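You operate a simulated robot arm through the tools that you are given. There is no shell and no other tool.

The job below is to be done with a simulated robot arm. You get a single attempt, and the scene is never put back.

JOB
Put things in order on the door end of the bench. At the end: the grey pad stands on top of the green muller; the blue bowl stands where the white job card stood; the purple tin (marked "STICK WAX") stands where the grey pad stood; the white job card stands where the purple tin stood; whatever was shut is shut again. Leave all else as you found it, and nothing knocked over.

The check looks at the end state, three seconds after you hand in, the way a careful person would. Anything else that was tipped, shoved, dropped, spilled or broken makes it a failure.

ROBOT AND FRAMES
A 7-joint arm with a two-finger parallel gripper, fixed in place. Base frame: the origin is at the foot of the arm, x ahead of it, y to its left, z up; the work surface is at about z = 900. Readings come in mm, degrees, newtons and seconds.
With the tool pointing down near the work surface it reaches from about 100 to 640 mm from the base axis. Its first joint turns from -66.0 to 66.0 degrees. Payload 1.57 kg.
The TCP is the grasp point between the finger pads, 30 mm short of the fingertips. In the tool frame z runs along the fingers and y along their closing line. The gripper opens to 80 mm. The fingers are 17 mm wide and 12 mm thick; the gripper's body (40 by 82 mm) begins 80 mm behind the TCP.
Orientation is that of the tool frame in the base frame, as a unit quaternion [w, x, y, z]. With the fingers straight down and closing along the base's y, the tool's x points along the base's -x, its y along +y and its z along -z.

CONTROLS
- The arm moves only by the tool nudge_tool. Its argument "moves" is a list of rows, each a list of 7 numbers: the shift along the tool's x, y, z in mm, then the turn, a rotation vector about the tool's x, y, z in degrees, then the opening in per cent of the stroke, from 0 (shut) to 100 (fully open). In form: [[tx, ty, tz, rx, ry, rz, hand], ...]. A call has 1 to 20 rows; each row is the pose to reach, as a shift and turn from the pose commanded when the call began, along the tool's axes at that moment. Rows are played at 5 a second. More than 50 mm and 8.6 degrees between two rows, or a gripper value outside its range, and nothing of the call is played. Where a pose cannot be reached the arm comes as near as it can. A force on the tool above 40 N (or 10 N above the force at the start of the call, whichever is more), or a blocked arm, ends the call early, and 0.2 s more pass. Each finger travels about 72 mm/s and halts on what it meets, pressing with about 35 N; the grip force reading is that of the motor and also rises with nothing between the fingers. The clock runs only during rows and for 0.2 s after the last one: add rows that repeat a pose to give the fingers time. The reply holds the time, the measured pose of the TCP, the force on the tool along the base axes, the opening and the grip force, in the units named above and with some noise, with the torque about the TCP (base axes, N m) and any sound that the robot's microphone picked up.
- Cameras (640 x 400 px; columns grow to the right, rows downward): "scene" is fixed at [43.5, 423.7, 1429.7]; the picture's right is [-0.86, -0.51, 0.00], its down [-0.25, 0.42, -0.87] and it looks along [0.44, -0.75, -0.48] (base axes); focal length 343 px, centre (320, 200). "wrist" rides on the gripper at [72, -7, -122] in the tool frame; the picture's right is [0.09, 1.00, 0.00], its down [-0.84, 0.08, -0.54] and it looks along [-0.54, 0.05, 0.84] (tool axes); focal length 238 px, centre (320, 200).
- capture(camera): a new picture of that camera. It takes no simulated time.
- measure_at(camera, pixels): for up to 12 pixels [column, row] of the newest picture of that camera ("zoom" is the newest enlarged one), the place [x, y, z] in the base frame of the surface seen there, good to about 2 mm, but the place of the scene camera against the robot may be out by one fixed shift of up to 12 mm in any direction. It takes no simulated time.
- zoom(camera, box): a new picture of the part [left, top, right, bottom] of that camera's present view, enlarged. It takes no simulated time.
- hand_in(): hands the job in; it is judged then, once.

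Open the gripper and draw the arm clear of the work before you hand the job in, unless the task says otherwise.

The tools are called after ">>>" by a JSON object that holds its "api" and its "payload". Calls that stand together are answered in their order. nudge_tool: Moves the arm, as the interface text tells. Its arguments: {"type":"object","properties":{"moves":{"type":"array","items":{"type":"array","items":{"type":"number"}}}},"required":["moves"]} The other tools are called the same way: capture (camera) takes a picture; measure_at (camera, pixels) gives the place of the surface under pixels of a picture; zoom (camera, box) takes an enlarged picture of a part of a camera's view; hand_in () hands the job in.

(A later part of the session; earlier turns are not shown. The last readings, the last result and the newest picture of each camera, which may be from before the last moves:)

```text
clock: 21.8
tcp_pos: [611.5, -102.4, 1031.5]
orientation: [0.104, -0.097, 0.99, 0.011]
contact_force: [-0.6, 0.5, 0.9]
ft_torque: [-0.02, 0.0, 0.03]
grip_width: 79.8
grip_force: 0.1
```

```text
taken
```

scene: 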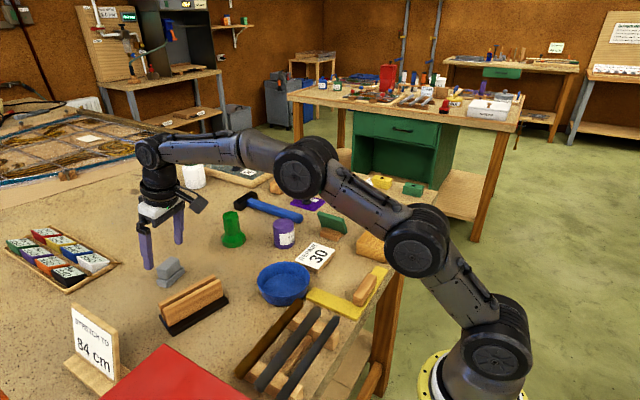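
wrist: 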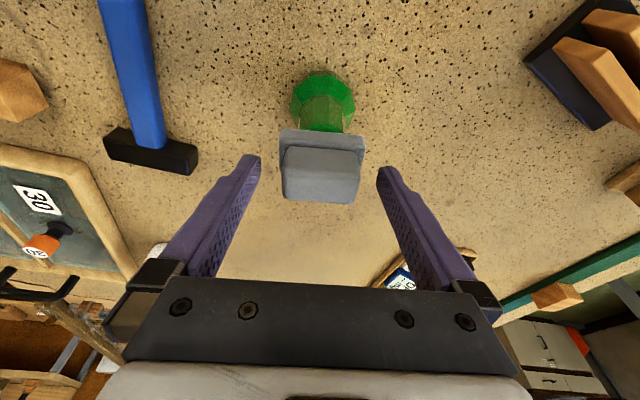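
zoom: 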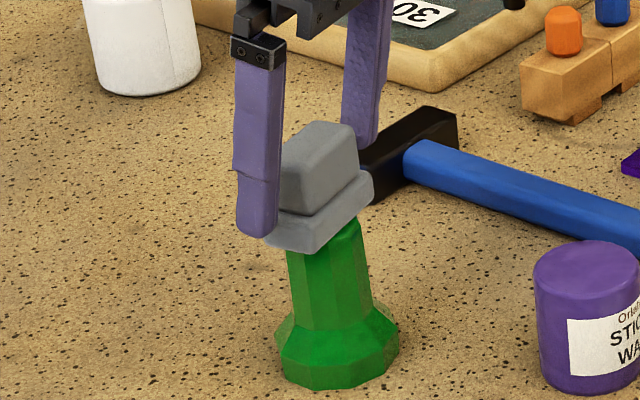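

The pad stands on the muller and the fingers are clear on both sides. I draw back along the tool axis and re-check the stack.

>>> {"api": "nudge_tool", "payload": {"moves": [[0, 0, -10, 0, 0, 0, 100], [0, 0, -25, 0, 0, 0, 100], [0, 0, -45, 0, 0, 0, 100], [0, 0, -70, 0, 0, 0, 100], [0, 0, -95, 0, 0, 0, 100], [0, 0, -95, 0, 0, 0, 100]]}}

>>> {"api": "capture", "payload": {"camera": "wrist"}}

>>> {"api": "zoom", "payload": {"camera": "scene", "box": [195, 170, 265, 250]}}

```text
clock: 23.2
tcp_pos: [591.8, -102.8, 1125.0]
orientation: [0.104, -0.098, 0.99, 0.011]
contact_force: [0.4, -0.3, -0.2]
ft_torque: [-0.01, 0.02, 0.01]
grip_width: 80.1
grip_force: 0.1
```

```text
taken
```

wrist: 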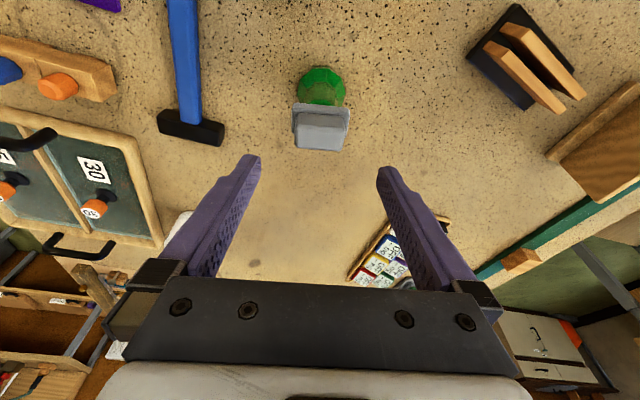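

```text
5.00 times, centred on (230, 210) of scene
```

zoom: 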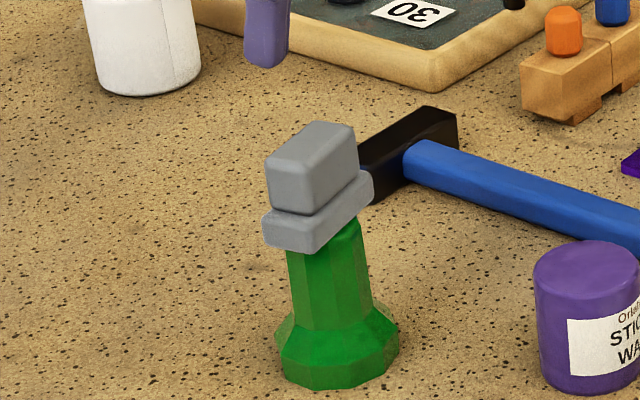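

The pad stands level on the muller. Next the tin at (492.5, −159.7): I carry the open gripper, same tilt, to above it.

>>> {"api": "nudge_tool", "payload": {"moves": [[30, -9, 5, 0, 0, 0, 100], [60, -18, 15, 0, 0, 0, 100], [90, -27, 30, 0, 0, 0, 100], [121.7, -36.4, 50.8, 0, 0, 0, 100], [121.7, -36.4, 50.8, 0, 0, 0, 100]]}}

>>> {"api": "capture", "payload": {"camera": "wrist"}}

>>> {"api": "capture", "payload": {"camera": "scene"}}

```text
clock: 24.4
tcp_pos: [494.5, -159.4, 1048.2]
orientation: [0.104, -0.097, 0.99, 0.011]
contact_force: [-0.2, -0.3, -0.1]
ft_torque: [0.01, 0.01, -0.02]
grip_width: 80.1
grip_force: 0.1
```

```text
taken
```

wrist: 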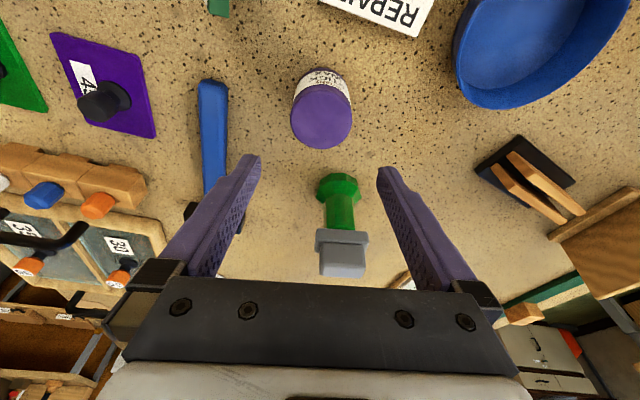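

```text
taken
```

scene: 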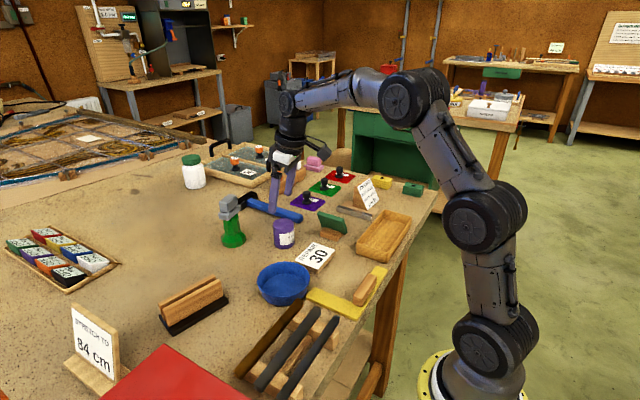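

The tin's top is in view at (322,118). I measure its rim to refine the centring.

>>> {"api": "zoom", "payload": {"camera": "wrist", "box": [274, 60, 370, 155]}}

>>> {"api": "measure_at", "payload": {"camera": "wrist", "pixels": [[293, 118], [350, 118], [321, 93], [321, 146], [321, 120], [302, 100], [341, 138], [341, 100], [302, 138], [412, 38], [428, 5], [216, 90]]}}

```text
4.21 times, centred on (322, 108) of wrist
```

zoom: 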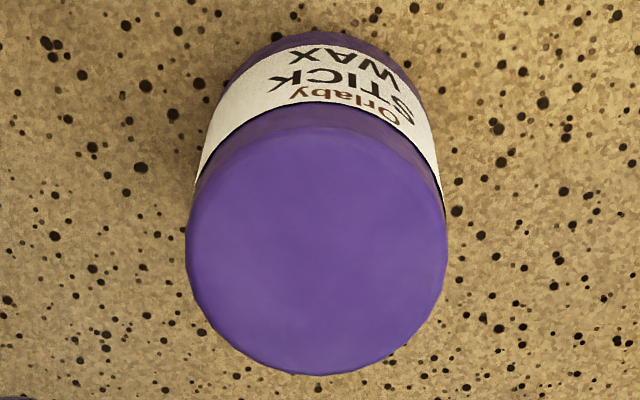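

```text
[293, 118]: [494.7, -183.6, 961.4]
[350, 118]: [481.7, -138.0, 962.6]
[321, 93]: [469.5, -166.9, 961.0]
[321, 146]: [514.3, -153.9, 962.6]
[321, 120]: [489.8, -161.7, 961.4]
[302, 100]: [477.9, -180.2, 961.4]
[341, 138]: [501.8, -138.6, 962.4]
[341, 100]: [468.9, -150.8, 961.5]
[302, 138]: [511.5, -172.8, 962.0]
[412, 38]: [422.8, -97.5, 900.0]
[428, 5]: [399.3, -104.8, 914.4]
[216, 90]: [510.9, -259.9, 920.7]
```

The tin's centre is confirmed at about (491.5, −160). I descend vertically around it to TCP z≈938, open.

>>> {"api": "nudge_tool", "payload": {"moves": [[6.5, 0, 26.7, 0, 0, 0, 100], [13, 0, 53.5, 0, 0, 0, 100], [19.4, 0, 80.2, 0, 0, 0, 100], [25.9, 0, 107, 0, 0, 0, 100], [25.9, 0, 107, 0, 0, 0, 100], [25.9, 0, 107, 0, 0, 0, 100]]}}

>>> {"api": "capture", "payload": {"camera": "wrist"}}

>>> {"api": "zoom", "payload": {"camera": "scene", "box": [220, 170, 340, 270]}}

```text
clock: 25.8
tcp_pos: [490.0, -160.8, 940.4]
orientation: [0.104, -0.097, 0.99, 0.01]
contact_force: [-0.1, -0.3, 0.9]
ft_torque: [-0.03, -0.01, 0.01]
grip_width: 80.2
grip_force: 0.0
```

```text
taken
```

wrist: 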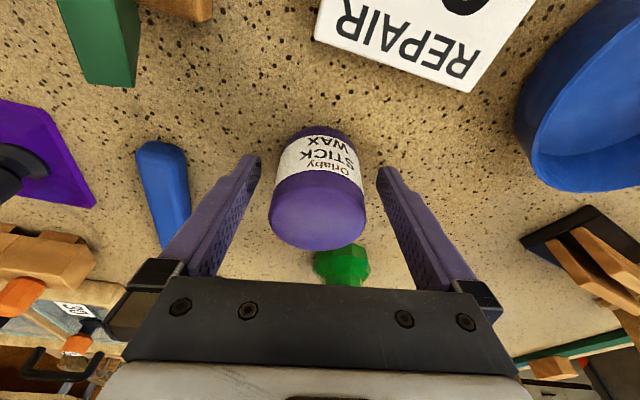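

```text
4.00 times, centred on (280, 220) of scene
```

zoom: 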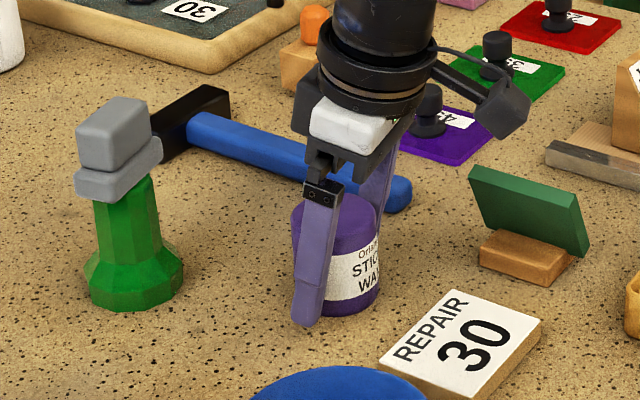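

The tin sits centred between the fingers (columns 269–365 between 260 and 378). I close the gripper.

>>> {"api": "nudge_tool", "payload": {"moves": [[0, 0, 0, 0, 0, 0, 75], [0, 0, 0, 0, 0, 0, 60], [0, 0, 0, 0, 0, 0, 48], [0, 0, 0, 0, 0, 0, 48], [0, 0, 0, 0, 0, 0, 48]]}}

>>> {"api": "capture", "payload": {"camera": "wrist"}}

```text
clock: 27.0
tcp_pos: [490.6, -160.6, 939.5]
orientation: [0.104, -0.097, 0.99, 0.01]
contact_force: [0.8, -0.5, 0.5]
ft_torque: [0.02, 0.0, -0.04]
grip_width: 52.5
grip_force: 34.9
```

```text
taken
```

wrist: 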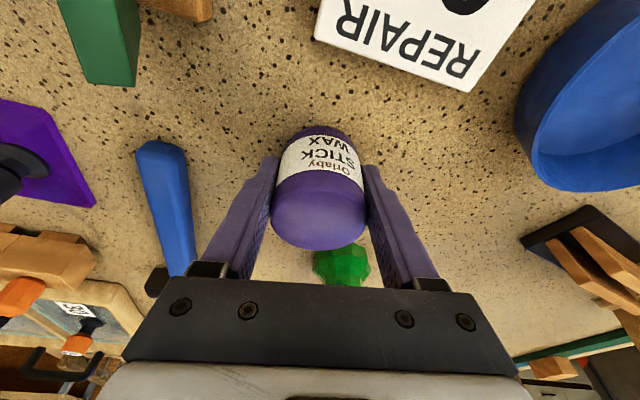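

The tin is gripped (52.5 mm, 35 N). I measure the black block with wooden slats near the route before lifting.

>>> {"api": "measure_at", "payload": {"camera": "wrist", "pixels": [[525, 240], [588, 208], [560, 258], [580, 285], [620, 225], [632, 285], [600, 262], [612, 300]]}}

>>> {"api": "measure_at", "payload": {"camera": "scene", "pixels": [[217, 280], [190, 290], [165, 308], [226, 300], [175, 332], [160, 315]]}}

```text
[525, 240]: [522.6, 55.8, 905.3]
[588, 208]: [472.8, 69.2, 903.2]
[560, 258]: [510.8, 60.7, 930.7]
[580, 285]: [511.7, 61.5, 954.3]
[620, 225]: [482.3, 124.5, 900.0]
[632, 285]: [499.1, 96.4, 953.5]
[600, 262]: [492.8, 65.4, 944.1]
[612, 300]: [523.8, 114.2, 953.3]
```

```text
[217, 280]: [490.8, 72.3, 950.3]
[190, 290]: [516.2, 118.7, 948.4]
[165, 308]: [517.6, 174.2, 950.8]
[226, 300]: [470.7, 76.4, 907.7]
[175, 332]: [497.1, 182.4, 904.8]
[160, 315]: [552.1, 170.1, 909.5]
```

The block's top is at z≈954 and it spans x 470–552, y 56–182; my route will pass outside and above. I lift the tin 70 mm straight up.

>>> {"api": "nudge_tool", "payload": {"moves": [[-2, 0, -9.8, 0, 0, 0, 48], [-6, 0, -29, 0, 0, 0, 48], [-10, 0, -49, 0, 0, 0, 48], [-14.6, 0, -68.5, 0, 0, 0, 48], [-14.6, 0, -68.5, 0, 0, 0, 48]]}}

>>> {"api": "capture", "payload": {"camera": "wrist"}}

>>> {"api": "zoom", "payload": {"camera": "scene", "box": [200, 130, 360, 270]}}

```text
clock: 28.2
tcp_pos: [489.8, -162.4, 1010.9]
orientation: [0.104, -0.097, 0.99, 0.011]
contact_force: [-0.6, -0.8, -2.1]
ft_torque: [0.0, 0.04, -0.02]
grip_width: 52.7
grip_force: 34.9
```

```text
taken
```

wrist: 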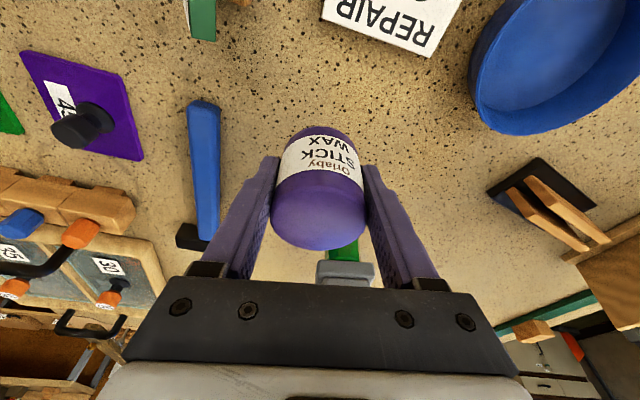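

```text
2.86 times, centred on (280, 200) of scene
```

zoom: 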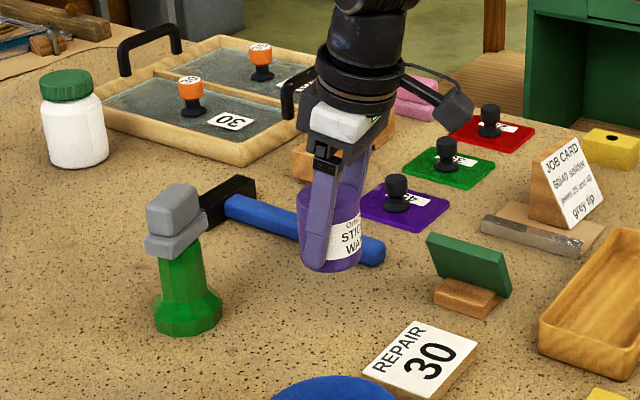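

The tin is held upright and lifted. I carry it past the muller on the near side, then out to beside the pad's old spot.

>>> {"api": "nudge_tool", "payload": {"moves": [[-12.6, 31.6, 2.7, 0, 0, 0, 48], [-25.3, 63.1, 5.4, 0, 0, 0, 48], [-37.9, 94.7, 8.1, 0, 0, 0, 48], [-60.4, 120.7, 12.9, 0, 0, 0, 48], [-82.8, 146.7, 17.6, 0, 0, 0, 48], [-104.9, 160.4, 24.9, 0, 0, 0, 48], [-127, 174.1, 32.2, 0, 0, 0, 48], [-149.1, 187.9, 39.4, 0, 0, 0, 48], [-171.2, 201.6, 46.7, 0, 0, 0, 48], [-171.2, 201.6, 46.7, 0, 0, 0, 48]]}}

>>> {"api": "capture", "payload": {"camera": "wrist"}}

>>> {"api": "zoom", "payload": {"camera": "scene", "box": [100, 170, 260, 310]}}

```text
clock: 30.4
tcp_pos: [626.6, 71.8, 1001.6]
orientation: [0.104, -0.097, 0.99, 0.01]
contact_force: [0.5, -0.5, -1.8]
ft_torque: [-0.01, -0.01, -0.02]
grip_width: 52.7
grip_force: 34.9
```

```text
taken
```

wrist: 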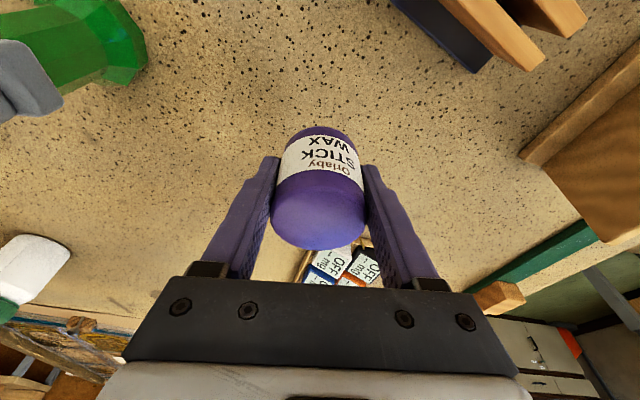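

```text
2.86 times, centred on (180, 240) of scene
```

zoom: 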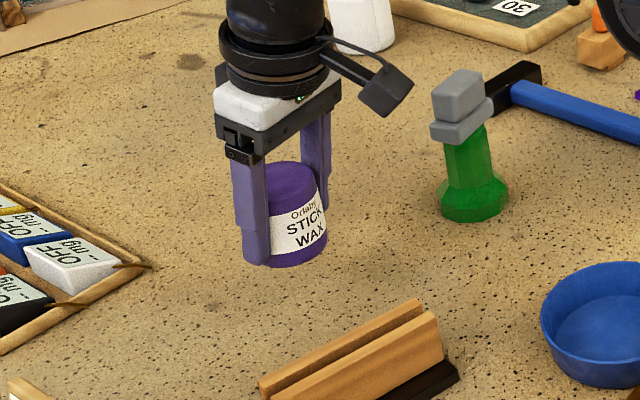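

The tin is near the target. I move 6.5/7 mm to the pad's old centre and lower to about 15 mm above the bench.

>>> {"api": "nudge_tool", "payload": {"moves": [[-3.8, 2.9, 0.9, 0, 0, 0, 48], [-7.6, 5.8, 1.8, 0, 0, 0, 48], [-4.4, 5.8, 16.7, 0, 0, 0, 48], [-1.2, 5.8, 31.6, 0, 0, 0, 48], [2, 5.8, 46.6, 0, 0, 0, 48], [2, 5.8, 46.6, 0, 0, 0, 48]]}}

>>> {"api": "capture", "payload": {"camera": "wrist"}}

>>> {"api": "measure_at", "payload": {"camera": "wrist", "pixels": [[276, 205], [362, 205], [318, 188], [318, 247], [318, 215], [290, 185], [348, 185]]}}

```text
clock: 31.8
tcp_pos: [632.1, 76.9, 953.3]
orientation: [0.103, -0.097, 0.99, 0.01]
contact_force: [-0.5, 0.3, -1.5]
ft_torque: [-0.03, 0.03, -0.01]
grip_width: 52.6
grip_force: 35.4
```

```text
taken
```

wrist: 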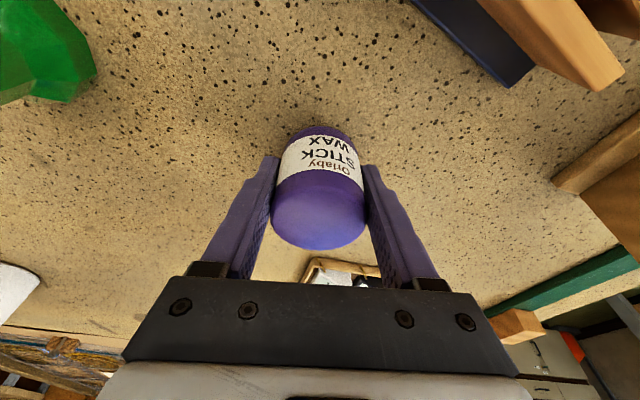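

```text
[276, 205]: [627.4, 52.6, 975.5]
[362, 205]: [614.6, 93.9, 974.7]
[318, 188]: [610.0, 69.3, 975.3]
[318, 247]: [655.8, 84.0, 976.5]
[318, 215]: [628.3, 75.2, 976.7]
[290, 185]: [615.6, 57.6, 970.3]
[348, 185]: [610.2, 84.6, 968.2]
```

The tin's centre reads (632.8, 76.4) with its bottom at about 914. I shift +3 mm in y and lower 12 mm.

>>> {"api": "nudge_tool", "payload": {"moves": [[-0.6, 3.1, 0.1, 0, 0, 0, 48], [0.6, 3.1, 6, 0, 0, 0, 48], [1.9, 3.1, 11.9, 0, 0, 0, 48], [1.9, 3.1, 11.9, 0, 0, 0, 48]]}}

>>> {"api": "zoom", "payload": {"camera": "scene", "box": [130, 220, 220, 300]}}

```text
clock: 32.8
tcp_pos: [632.5, 81.8, 942.2]
orientation: [0.104, -0.097, 0.99, 0.01]
contact_force: [-0.6, -0.4, -2.3]
ft_torque: [-0.01, 0.02, 0.01]
grip_width: 52.6
grip_force: 35.3
```

```text
5.00 times, centred on (175, 260) of scene
```

zoom: 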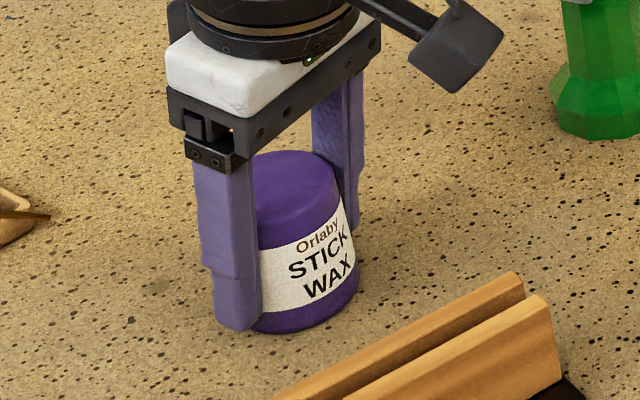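

The tin is about 2 mm above the bench with no contact yet (−2.3 N is its weight). I lower in small steps until I feel touch-down.

>>> {"api": "nudge_tool", "payload": {"moves": [[0.2, 0, 1, 0, 0, 0, 48], [0.4, 0, 2, 0, 0, 0, 48], [0.4, 0, 2, 0, 0, 0, 48]]}}

```text
clock: 33.6
tcp_pos: [632.4, 79.7, 940.3]
orientation: [0.105, -0.097, 0.99, 0.011]
contact_force: [-1.1, 0.5, 2.6]
ft_torque: [0.01, 0.13, -0.05]
grip_width: 52.5
grip_force: 34.9
```

The force changed from −2 N to +2.6 N: the tin is on the bench. I open the gripper in steps.

>>> {"api": "nudge_tool", "payload": {"moves": [[0.4, 0, 2, 0, 0, 0, 66], [0.4, 0, 2, 0, 0, 0, 70], [0.4, 0, 2, 0, 0, 0, 80], [0.4, 0, 2, 0, 0, 0, 100], [0.4, 0, 2, 0, 0, 0, 100], [0.4, 0, 2, 0, 0, 0, 100]]}}

>>> {"api": "capture", "payload": {"camera": "wrist"}}

>>> {"api": "zoom", "payload": {"camera": "scene", "box": [130, 220, 220, 300]}}

```text
clock: 35.0
tcp_pos: [632.6, 80.0, 937.9]
orientation: [0.103, -0.097, 0.99, 0.01]
contact_force: [-0.5, -0.2, -0.1]
ft_torque: [-0.04, -0.03, 0.01]
grip_width: 79.8
grip_force: 0.0
```

```text
taken
```

wrist: 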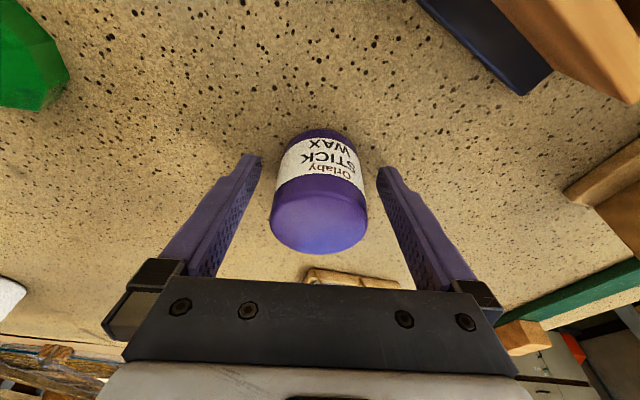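

```text
5.00 times, centred on (175, 260) of scene
```

zoom: 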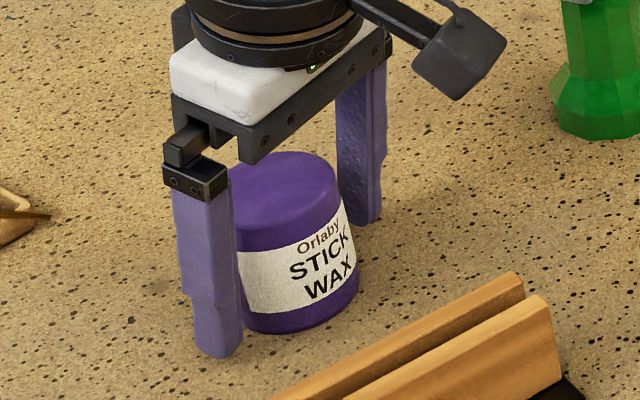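

The tin stands alone on the pad's old spot. I retreat along the tool axis, then draw inward and remove the tilt.

>>> {"api": "nudge_tool", "payload": {"moves": [[0, 0, -10, 0, 0, 0, 100], [0, 0, -30, 0, 0, 0, 100], [0, 0, -60, 0, 0, 0, 100], [0, 0, -95, 0, 0, 0, 100], [0, 0, -120, 0, 0, 0, 100], [30, 6, -126, 0, 4, 0, 100], [60, 12, -132, 0, 8, 0, 100], [80, 16, -136, 0, 12, 0, 100], [80, 16, -136, 0, 12, 0, 100]]}}

>>> {"api": "capture", "payload": {"camera": "wrist"}}

>>> {"api": "capture", "payload": {"camera": "scene"}}

```text
clock: 37.0
tcp_pos: [526.7, 76.1, 1055.0]
orientation: [-0.001, -0.097, 0.995, -0.001]
contact_force: [0.0, -0.4, 0.2]
ft_torque: [0.01, 0.01, 0.0]
grip_width: 80.2
grip_force: 0.1
```

```text
taken
```

wrist: 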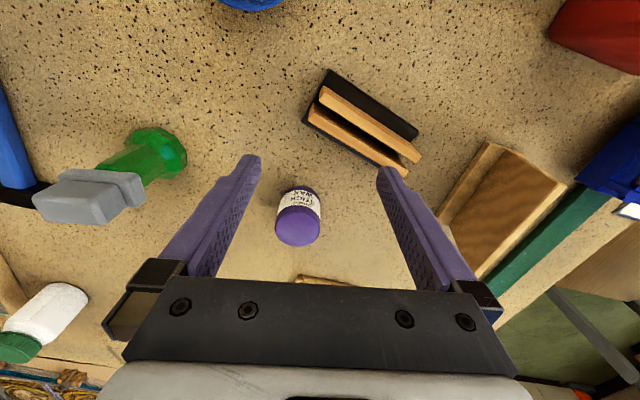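

```text
taken
```

scene: 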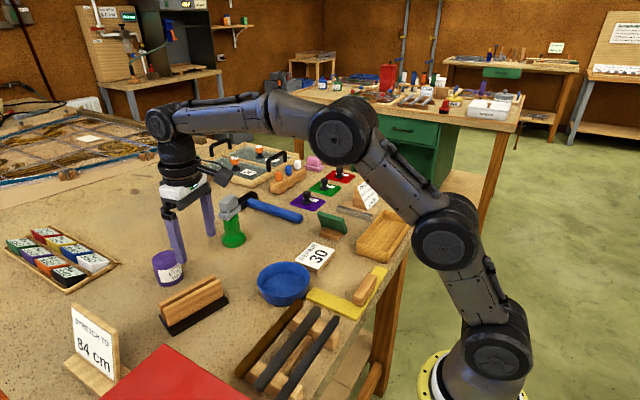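

The tin stands upright where the pad was. I now swing to the card area at height, yawing the tool about 101° so that the fingers will close along base x.

>>> {"api": "nudge_tool", "payload": {"moves": [[16, -31.5, -12, 0, 0, 7.2, 100], [32, -63, -24, 0, 0, 14.4, 100], [48, -94.4, -36, 0, 0, 21.7, 100], [64, -126, -48, 0, 0, 28.9, 100], [80, -157, -55, 0, 0, 36.1, 100], [96, -189, -55, 0, 0, 43.4, 100], [112, -220, -55, 0, 0, 50.6, 100], [128, -252, -55, 0, 0, 57.8, 100], [144, -283, -55, 0, 0, 65, 100], [160, -315, -55, 0, 0, 72.3, 100], [176, -346, -55, 0, 0, 79.5, 100], [192, -377, -55, 0, 0, 86.7, 100], [208, -409, -55, 0, 0, 94, 100], [223.8, -440.4, -55, 0, 0, 101.2, 100], [223.8, -440.4, -55, 0, 0, 101.2, 100]]}}

>>> {"api": "capture", "payload": {"camera": "wrist"}}

>>> {"api": "capture", "payload": {"camera": "scene"}}

```text
clock: 40.2
tcp_pos: [391.6, -400.3, 1109.1]
orientation: [0.0, 0.708, 0.706, 0.0]
contact_force: [0.4, 1.1, -0.1]
ft_torque: [0.02, 0.0, 0.03]
grip_width: 80.2
grip_force: 0.1
```

```text
taken
```

wrist: 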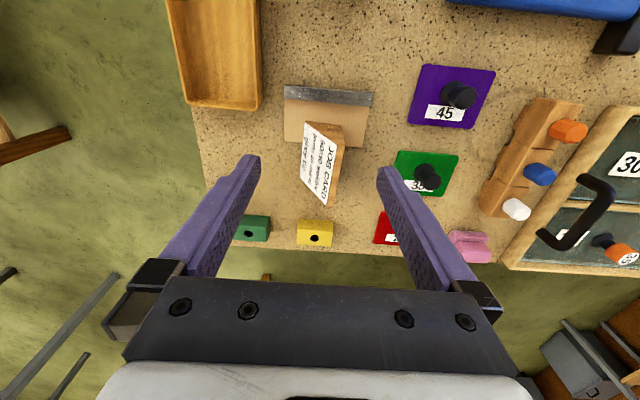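

```text
taken
```

scene: 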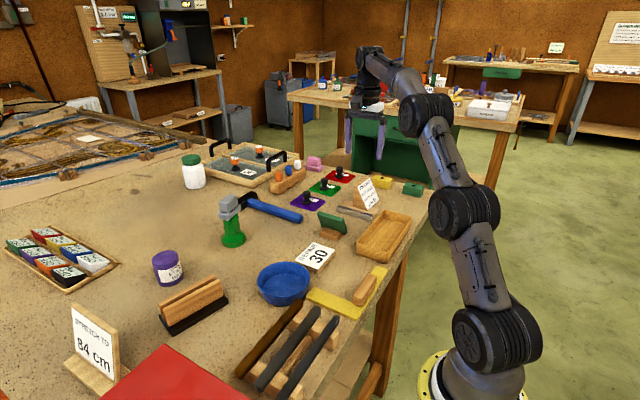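

The wedge is now seen end-on at (323,160), with the plate and bar at (327,115). I zoom and measure its profile.

>>> {"api": "zoom", "payload": {"camera": "wrist", "box": [264, 80, 392, 220]}}

```text
2.86 times, centred on (328, 150) of wrist
```

zoom: 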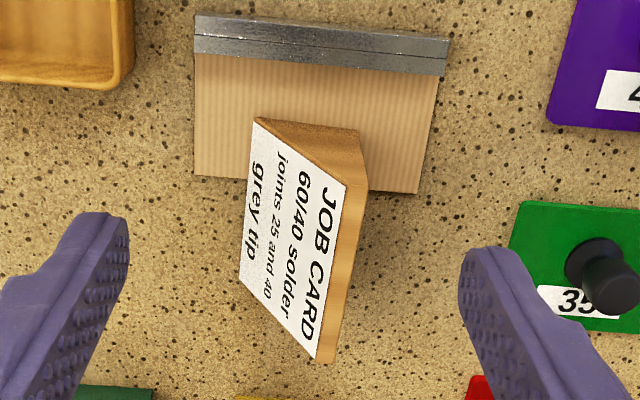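

>>> {"api": "measure_at", "payload": {"camera": "zoom", "pixels": [[256, 120], [358, 133], [345, 185], [362, 165], [320, 358], [334, 355], [243, 275], [352, 200], [340, 300], [300, 150], [290, 250], [355, 145]]}}

>>> {"api": "zoom", "payload": {"camera": "wrist", "box": [300, 115, 350, 215]}}

```text
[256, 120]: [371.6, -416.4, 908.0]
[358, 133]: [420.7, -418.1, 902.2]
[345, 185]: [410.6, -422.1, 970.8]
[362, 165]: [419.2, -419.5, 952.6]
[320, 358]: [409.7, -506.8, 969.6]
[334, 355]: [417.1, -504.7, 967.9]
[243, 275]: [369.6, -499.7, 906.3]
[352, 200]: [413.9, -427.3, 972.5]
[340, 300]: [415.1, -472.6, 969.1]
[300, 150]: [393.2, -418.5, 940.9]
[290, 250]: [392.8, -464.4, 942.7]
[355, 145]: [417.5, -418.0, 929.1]
```

```text
4.00 times, centred on (325, 165) of wrist
```

zoom: 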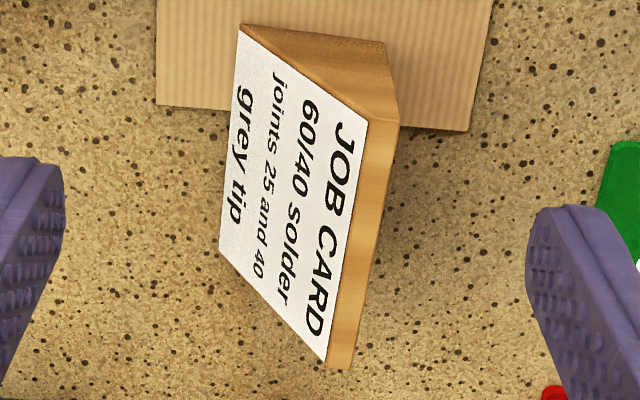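

The wedge: foot x 369–420.5, top x 410–418, y −417…−506, front slope ~31°, rolled ~2° because its +y end rests on the thin plate. I tilt the tool 10° to better share the wedge angle between the fingers and test reach at z≈1025 above it.

>>> {"api": "nudge_tool", "payload": {"moves": [[-15, 4, 20, 5, 0, 0, 100], [-30, 8, 42, 10, 0, 0, 100], [-45, 12, 63, 10, 0, 0, 100], [-60, 15.4, 84, 10, 0, 0, 100], [-60, 15.4, 84, 10, 0, 0, 100], [-60, 15.4, 84, 10, 0, 0, 100]]}}

>>> {"api": "capture", "payload": {"camera": "wrist"}}

>>> {"api": "zoom", "payload": {"camera": "scene", "box": [320, 110, 440, 220]}}

```text
clock: 41.6
tcp_pos: [397.0, -447.6, 1025.2]
orientation: [-0.062, 0.705, 0.704, -0.062]
contact_force: [-0.2, 0.0, -0.7]
ft_torque: [0.0, -0.01, 0.0]
grip_width: 79.9
grip_force: 0.0
out of reach, approached as far as the arm can: row 2, 3, 4, 5, 6
```

```text
taken
```

wrist: 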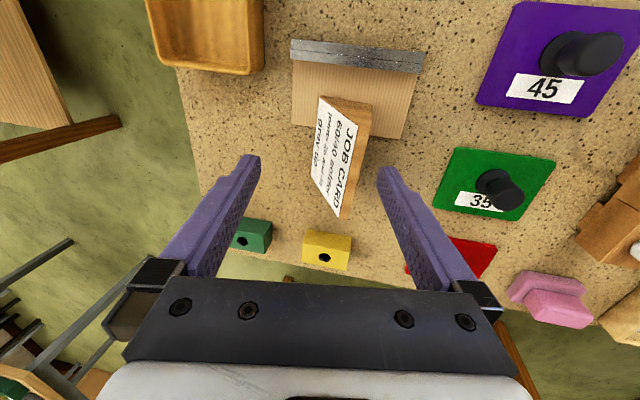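

```text
3.64 times, centred on (380, 165) of scene
```

zoom: 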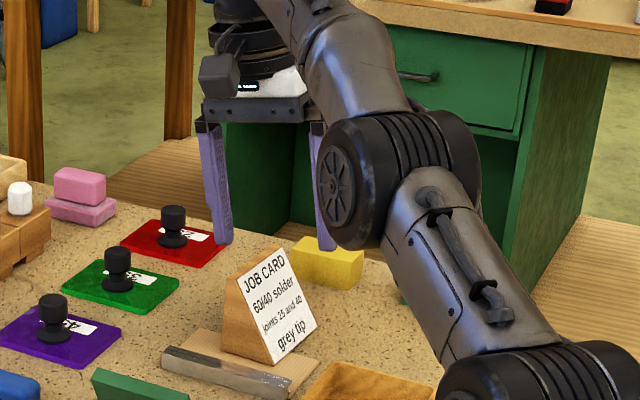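

With the 10° tilt the arm stops at (397, −448), short of the card's middle but lower down it reaches further. Gripping 12 mm off-centre at y≈−448 is fine, so I descend from here partway, fingers straddling the top.

>>> {"api": "nudge_tool", "payload": {"moves": [[-0.2, 3, 9.6, 0, 0, 0, 100], [-0.4, 6, 19.2, 0, 0, 0, 100], [-0.4, 9, 28.8, 0, 0, 0, 100], [-0.4, 11.9, 38.5, 0, 0, 0, 100], [-0.4, 11.9, 38.5, 0, 0, 0, 100]]}}

>>> {"api": "capture", "payload": {"camera": "wrist"}}

>>> {"api": "zoom", "payload": {"camera": "scene", "box": [320, 130, 440, 230]}}

```text
clock: 42.8
tcp_pos: [402.7, -447.1, 983.8]
orientation: [-0.062, 0.705, 0.704, -0.061]
contact_force: [-0.1, 0.0, 0.0]
ft_torque: [0.01, -0.02, 0.0]
grip_width: 79.8
grip_force: 0.1
```

```text
taken
```

wrist: 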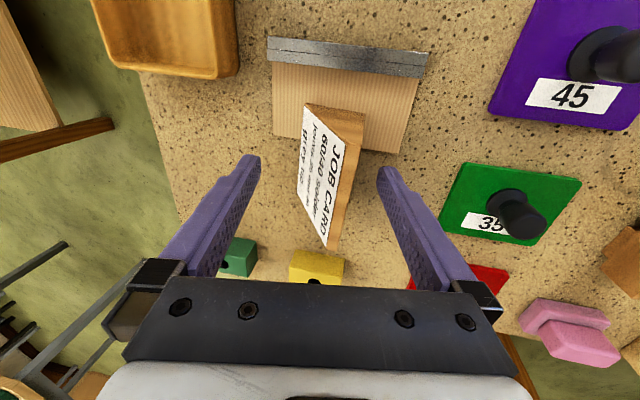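

```text
4.00 times, centred on (380, 180) of scene
```

zoom: 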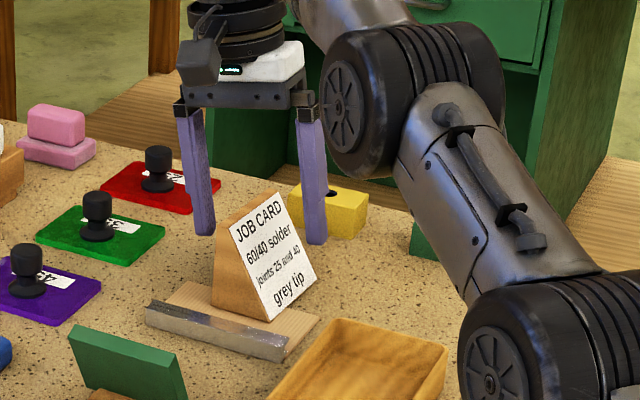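

The fingers straddle the card cleanly and this pose is within reach. I go down to TCP ≈ (407, −455, 955).

>>> {"api": "nudge_tool", "payload": {"moves": [[-2, 2.3, 7, 0, 0, 0, 100], [-4, 4.6, 14, 0, 0, 0, 100], [-6, 6.9, 21, 0, 0, 0, 100], [-7.9, 9.2, 27.6, 0, 0, 0, 100], [-7.9, 9.2, 27.6, 0, 0, 0, 100], [-7.9, 9.2, 27.6, 0, 0, 0, 100]]}}

>>> {"api": "capture", "payload": {"camera": "wrist"}}

>>> {"api": "zoom", "payload": {"camera": "scene", "box": [330, 140, 420, 220]}}

```text
clock: 44.2
tcp_pos: [404.7, -453.4, 956.1]
orientation: [-0.062, 0.705, 0.704, -0.061]
contact_force: [0.3, -0.2, 0.0]
ft_torque: [0.02, 0.03, -0.02]
grip_width: 80.1
grip_force: 0.0
```

```text
taken
```

wrist: 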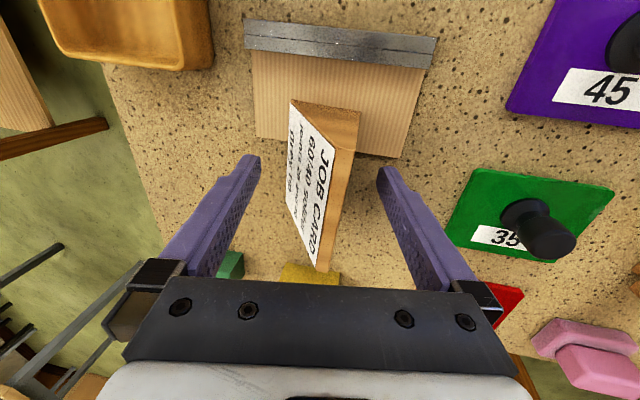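

```text
5.00 times, centred on (375, 180) of scene
```

zoom: 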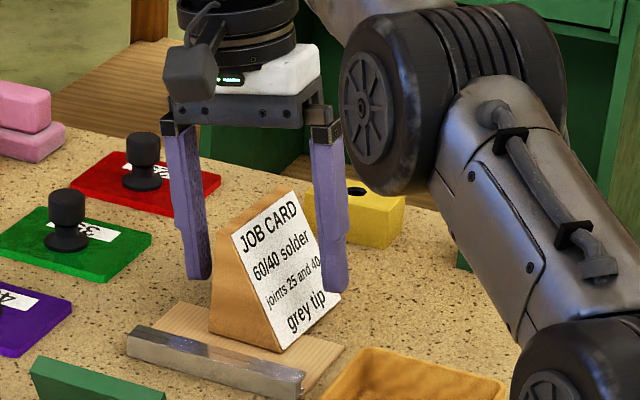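

The fingers are beside the wedge at the planned height. I close gradually, slow near the expected contact at about 36 mm.

>>> {"api": "nudge_tool", "payload": {"moves": [[0, 0, 0, 0, 0, 0, 70], [0, 0, 0, 0, 0, 0, 60], [0, 0, 0, 0, 0, 0, 54], [0, 0, 0, 0, 0, 0, 50], [0, 0, 0, 0, 0, 0, 46], [0, 0, 0, 0, 0, 0, 42], [0, 0, 0, 0, 0, 0, 36], [0, 0, 0, 0, 0, 0, 30], [0, 0, 0, 0, 0, 0, 30]]}}

>>> {"api": "capture", "payload": {"camera": "wrist"}}

>>> {"api": "zoom", "payload": {"camera": "scene", "box": [330, 140, 420, 220]}}

```text
clock: 46.2
tcp_pos: [405.4, -452.8, 955.7]
orientation: [-0.061, 0.704, 0.705, -0.061]
contact_force: [0.3, 0.3, 0.1]
ft_torque: [0.0, 0.03, -0.01]
grip_width: 33.0
grip_force: 34.8
```

```text
taken
```

wrist: 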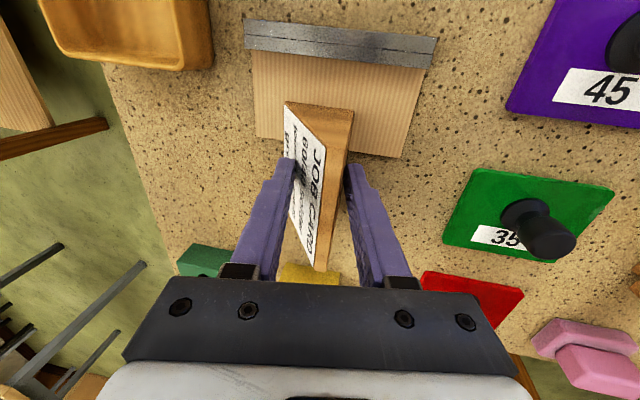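

```text
5.00 times, centred on (375, 180) of scene
```

zoom: 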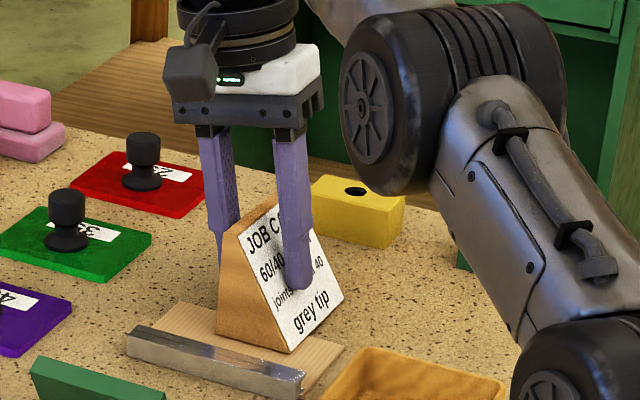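

Gripped at 33 mm, 35 N; the card shifted about 3 mm toward the base while the plate kept its place. I lift by 6 mm as a slip test.

>>> {"api": "nudge_tool", "payload": {"moves": [[0, -0.35, -1.97, 0, 0, 0, 30], [0, -0.7, -3.9, 0, 0, 0, 30], [0, -1.05, -5.9, 0, 0, 0, 30], [0, -1.05, -5.9, 0, 0, 0, 30]]}}

>>> {"api": "capture", "payload": {"camera": "wrist"}}

>>> {"api": "zoom", "payload": {"camera": "scene", "box": [330, 140, 420, 220]}}

```text
clock: 47.2
tcp_pos: [404.9, -455.1, 961.9]
orientation: [-0.062, 0.705, 0.704, -0.062]
contact_force: [-0.3, -0.1, -1.4]
ft_torque: [0.01, 0.0, 0.0]
grip_width: 33.1
grip_force: 35.1
```

```text
taken
```

wrist: 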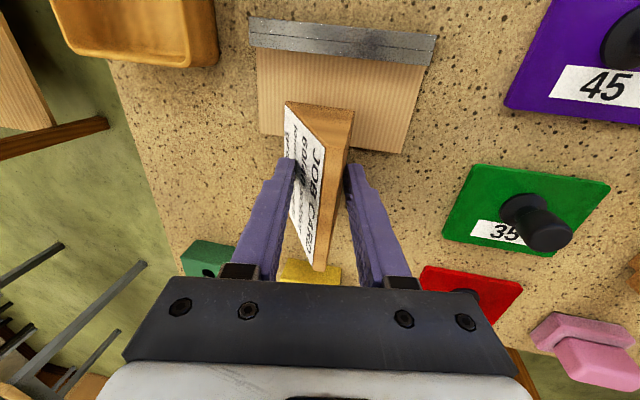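

```text
5.00 times, centred on (375, 180) of scene
```

zoom: 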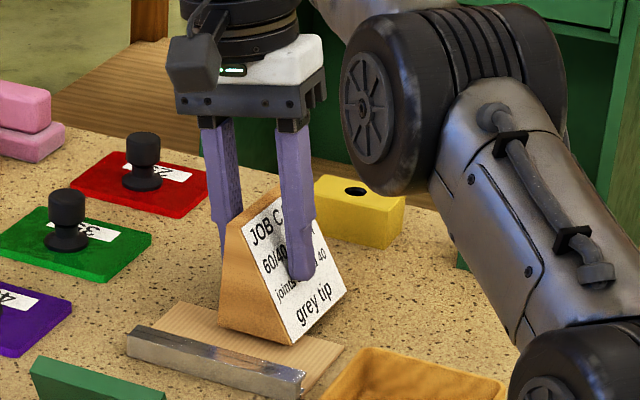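

The card is firmly held with no slip. I lift it straight first, then rise while drawing it toward +y over the plate and bar.

>>> {"api": "nudge_tool", "payload": {"moves": [[0, -1.7, -9.8, 0, 0, 0, 30], [0, -3.5, -19.7, 0, 0, 0, 30], [10, -5, -29, 0, 0, 0, 30], [22, -6.7, -38.5, 0, 0, 0, 30], [34, -8.5, -48.3, 0, 0, 0, 30], [54, -9.1, -66, 0, 0, 0, 30], [74, -9.7, -83.6, 0, 0, 0, 30], [74, -9.7, -83.6, 0, 0, 0, 30]]}}

>>> {"api": "capture", "payload": {"camera": "wrist"}}

>>> {"api": "zoom", "payload": {"camera": "scene", "box": [280, 100, 440, 220]}}

```text
clock: 49.0
tcp_pos: [409.2, -383.2, 1045.4]
orientation: [-0.062, 0.705, 0.704, -0.062]
contact_force: [-0.3, -0.4, -0.7]
ft_torque: [0.05, -0.01, -0.01]
grip_width: 32.8
grip_force: 34.7
```

```text
taken
```

wrist: 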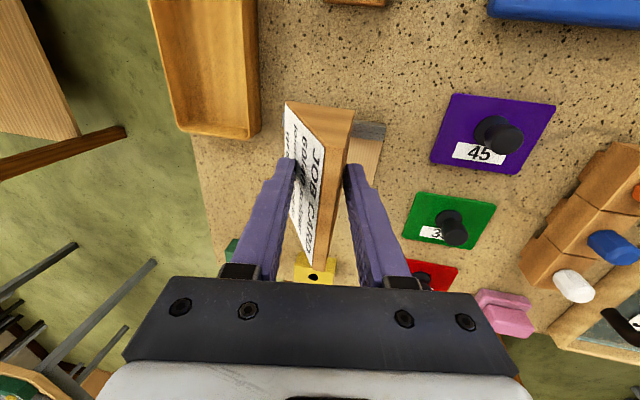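

```text
3.33 times, centred on (360, 160) of scene
```

zoom: 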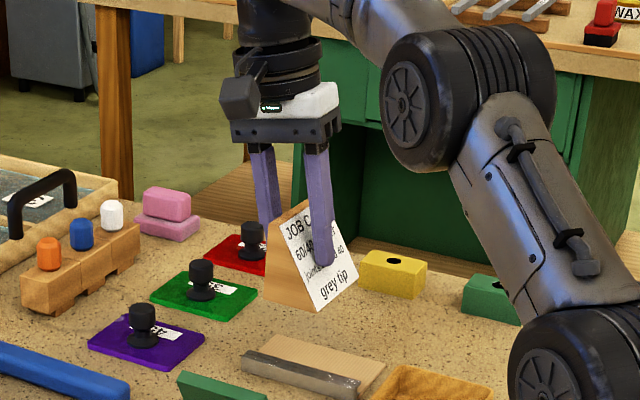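

The card hangs level in the grip and the plate lies undisturbed. I measure the held card's corners for its offset from the TCP.

>>> {"api": "zoom", "payload": {"camera": "wrist", "box": [270, 90, 370, 280]}}

>>> {"api": "measure_at", "payload": {"camera": "wrist", "pixels": [[287, 105], [352, 112], [330, 108], [348, 145], [330, 146], [316, 266], [326, 262], [320, 125], [300, 112], [340, 170]]}}

```text
2.11 times, centred on (320, 185) of wrist
```

zoom: 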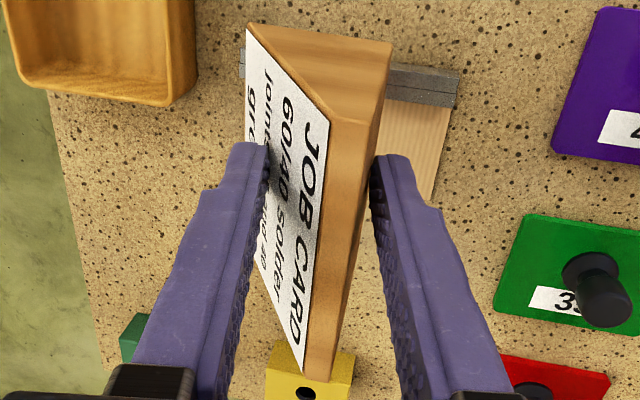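

```text
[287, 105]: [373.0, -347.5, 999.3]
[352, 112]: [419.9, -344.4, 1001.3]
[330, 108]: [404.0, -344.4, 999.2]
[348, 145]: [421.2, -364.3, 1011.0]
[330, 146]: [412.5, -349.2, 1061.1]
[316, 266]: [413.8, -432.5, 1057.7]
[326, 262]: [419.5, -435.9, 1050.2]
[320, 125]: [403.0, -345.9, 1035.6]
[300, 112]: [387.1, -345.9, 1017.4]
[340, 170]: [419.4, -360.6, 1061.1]
```

The card centre is offset (−13, −6.5) from the TCP, bottom 56 mm below it. I carry it at this height to above the tin's old spot, needing TCP ≈ (505, −153.5).

>>> {"api": "nudge_tool", "payload": {"moves": [[32.8, 13.5, -2.4, 0, 0, 0, 30], [65.6, 27, -4.8, 0, 0, 0, 30], [98.4, 40.5, -7.2, 0, 0, 0, 30], [131.3, 54, -9.5, 0, 0, 0, 30], [164.1, 67.4, -11.9, 0, 0, 0, 30], [196.9, 80.9, -14.3, 0, 0, 0, 30], [229.7, 94.4, -16.7, 0, 0, 0, 30], [229.7, 94.4, -16.7, 0, 0, 0, 30], [229.7, 94.4, -16.7, 0, 0, 0, 30]]}}

>>> {"api": "capture", "payload": {"camera": "wrist"}}

>>> {"api": "capture", "payload": {"camera": "scene"}}

```text
clock: 51.0
tcp_pos: [507.0, -151.9, 1044.7]
orientation: [-0.061, 0.705, 0.704, -0.062]
contact_force: [0.4, 0.2, -1.4]
ft_torque: [-0.01, 0.0, -0.06]
grip_width: 32.6
grip_force: 34.9
```

```text
taken
```

wrist: 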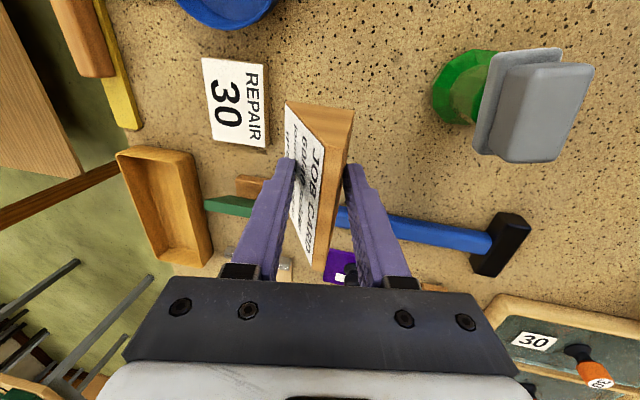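

```text
taken
```

scene: 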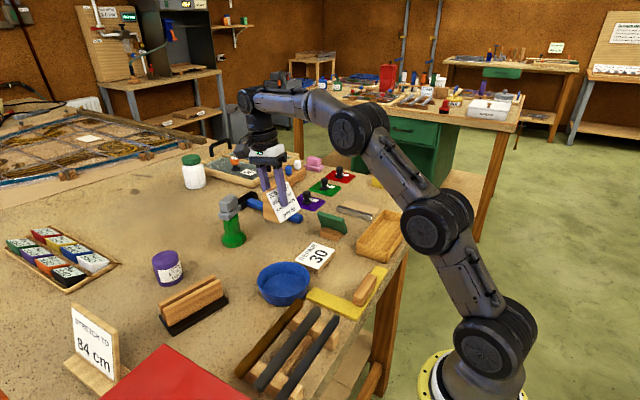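

The card is above the tin's old place. I measure its corners again here before lowering.

>>> {"api": "measure_at", "payload": {"camera": "wrist", "pixels": [[287, 105], [352, 112], [330, 108], [330, 146], [316, 266], [325, 262], [320, 125], [340, 170], [265, 140], [270, 65], [237, 180]]}}

```text
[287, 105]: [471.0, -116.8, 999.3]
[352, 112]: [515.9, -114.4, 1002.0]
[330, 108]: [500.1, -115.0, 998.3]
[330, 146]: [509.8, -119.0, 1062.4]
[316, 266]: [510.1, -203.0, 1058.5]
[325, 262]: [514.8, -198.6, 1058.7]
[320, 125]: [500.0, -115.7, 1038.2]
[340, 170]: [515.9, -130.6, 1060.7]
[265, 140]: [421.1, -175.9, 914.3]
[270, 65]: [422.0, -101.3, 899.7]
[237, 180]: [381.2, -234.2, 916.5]
```

The card's centre is at (492.7, −159), on target within 1 mm. I lower 78 mm vertically.

>>> {"api": "nudge_tool", "payload": {"moves": [[-1, 2.5, 19, 0, 0, 0, 30], [-1, 5.8, 38, 0, 0, 0, 30], [-1, 9.2, 57, 0, 0, 0, 30], [-1, 12.7, 76.9, 0, 0, 0, 30], [-1, 12.7, 76.9, 0, 0, 0, 30]]}}

>>> {"api": "zoom", "payload": {"camera": "scene", "box": [210, 160, 330, 260]}}

>>> {"api": "capture", "payload": {"camera": "wrist"}}

```text
clock: 52.2
tcp_pos: [505.2, -152.8, 968.1]
orientation: [-0.061, 0.704, 0.705, -0.061]
contact_force: [-1.0, -1.0, -1.6]
ft_torque: [-0.01, 0.01, 0.02]
grip_width: 32.6
grip_force: 35.8
```

```text
4.00 times, centred on (270, 210) of scene
```

zoom: 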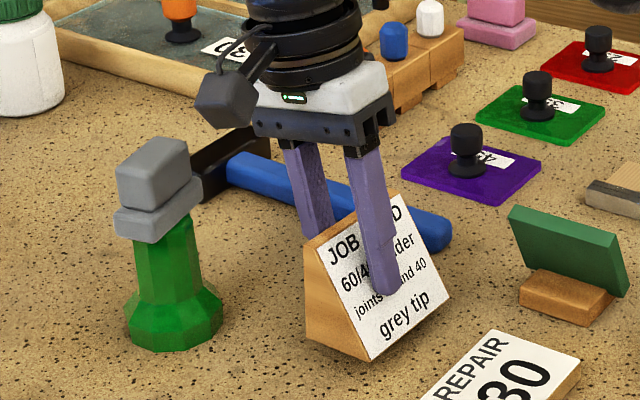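

```text
taken
```

wrist: 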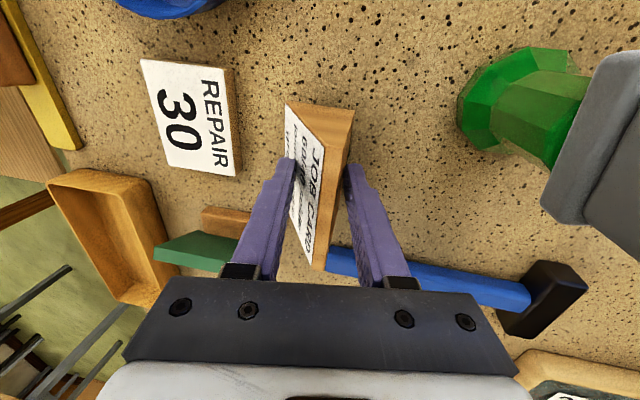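

The bottom is about 10 mm above the bench and the card carries a ~2.5° roll from its old perch. I level it with a small turn about the closing axis while lowering 7 mm.

>>> {"api": "nudge_tool", "payload": {"moves": [[0, 0.6, 3.4, 0, -1.2, 0.2, 30], [0, 1.2, 6.9, 0, -2.3, 0.4, 30], [0, 1.2, 6.9, 0, -2.3, 0.4, 30]]}}

>>> {"api": "zoom", "payload": {"camera": "scene", "box": [250, 190, 330, 260]}}

>>> {"api": "measure_at", "payload": {"camera": "zoom", "pixels": [[245, 325], [395, 360], [560, 265], [240, 345], [390, 378]]}}

```text
clock: 53.0
tcp_pos: [505.7, -152.5, 961.2]
orientation: [-0.047, 0.706, 0.703, -0.076]
contact_force: [-0.8, 1.1, -0.8]
ft_torque: [-0.01, -0.02, 0.0]
grip_width: 32.4
grip_force: 34.7
```

```text
5.71 times, centred on (290, 225) of scene
```

zoom: 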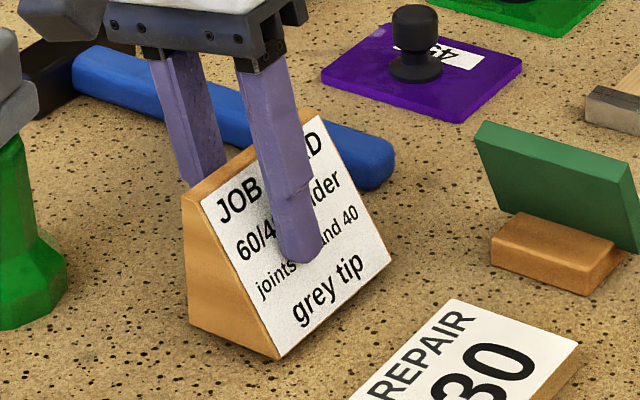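

```text
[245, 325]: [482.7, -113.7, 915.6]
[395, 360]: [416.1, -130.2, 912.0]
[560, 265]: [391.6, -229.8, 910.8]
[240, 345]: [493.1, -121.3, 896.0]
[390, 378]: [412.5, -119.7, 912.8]
```

No contact yet. I lower in 1.5 mm increments until the force shows touch-down.

>>> {"api": "nudge_tool", "payload": {"moves": [[0, 0.25, 1.5, 0, 0, 0, 30], [0, 0.5, 3, 0, 0, 0, 30], [0, 0.5, 3, 0, 0, 0, 30]]}}

```text
clock: 53.8
tcp_pos: [506.5, -152.0, 957.6]
orientation: [-0.048, 0.706, 0.703, -0.076]
contact_force: [0.1, -0.2, -1.3]
ft_torque: [0.01, -0.01, -0.01]
grip_width: 32.5
grip_force: 34.7
```

>>> {"api": "nudge_tool", "payload": {"moves": [[0, 0.17, 1, 0, 0, 0, 30], [0, 0.35, 2, 0, 0, 0, 30], [0, 0.35, 2, 0, 0, 0, 30]]}}

```text
clock: 54.6
tcp_pos: [506.2, -152.1, 955.4]
orientation: [-0.047, 0.705, 0.703, -0.076]
contact_force: [-0.2, 0.7, -1.9]
ft_torque: [0.01, -0.03, 0.01]
grip_width: 32.3
grip_force: 34.9
```

Force still reads only the weight (−1.9 N), so there is no touch yet. I lower another 1.5 mm and view the foot.

>>> {"api": "nudge_tool", "payload": {"moves": [[0, 0.13, 0.75, 0, 0, 0, 30], [0, 0.26, 1.5, 0, 0, 0, 30], [0, 0.26, 1.5, 0, 0, 0, 30]]}}

>>> {"api": "zoom", "payload": {"camera": "scene", "box": [250, 190, 330, 260]}}

```text
clock: 55.4
tcp_pos: [505.7, -151.5, 954.5]
orientation: [-0.048, 0.706, 0.703, -0.076]
contact_force: [-1.0, 2.4, 4.8]
ft_torque: [-0.25, 0.37, -0.19]
grip_width: 32.6
grip_force: 34.8
```

```text
5.71 times, centred on (290, 225) of scene
```

zoom: 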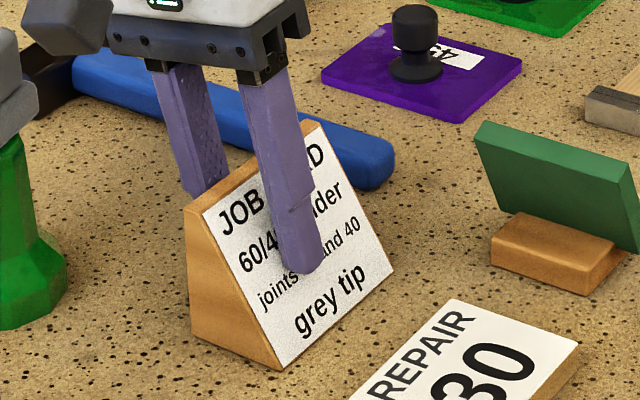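

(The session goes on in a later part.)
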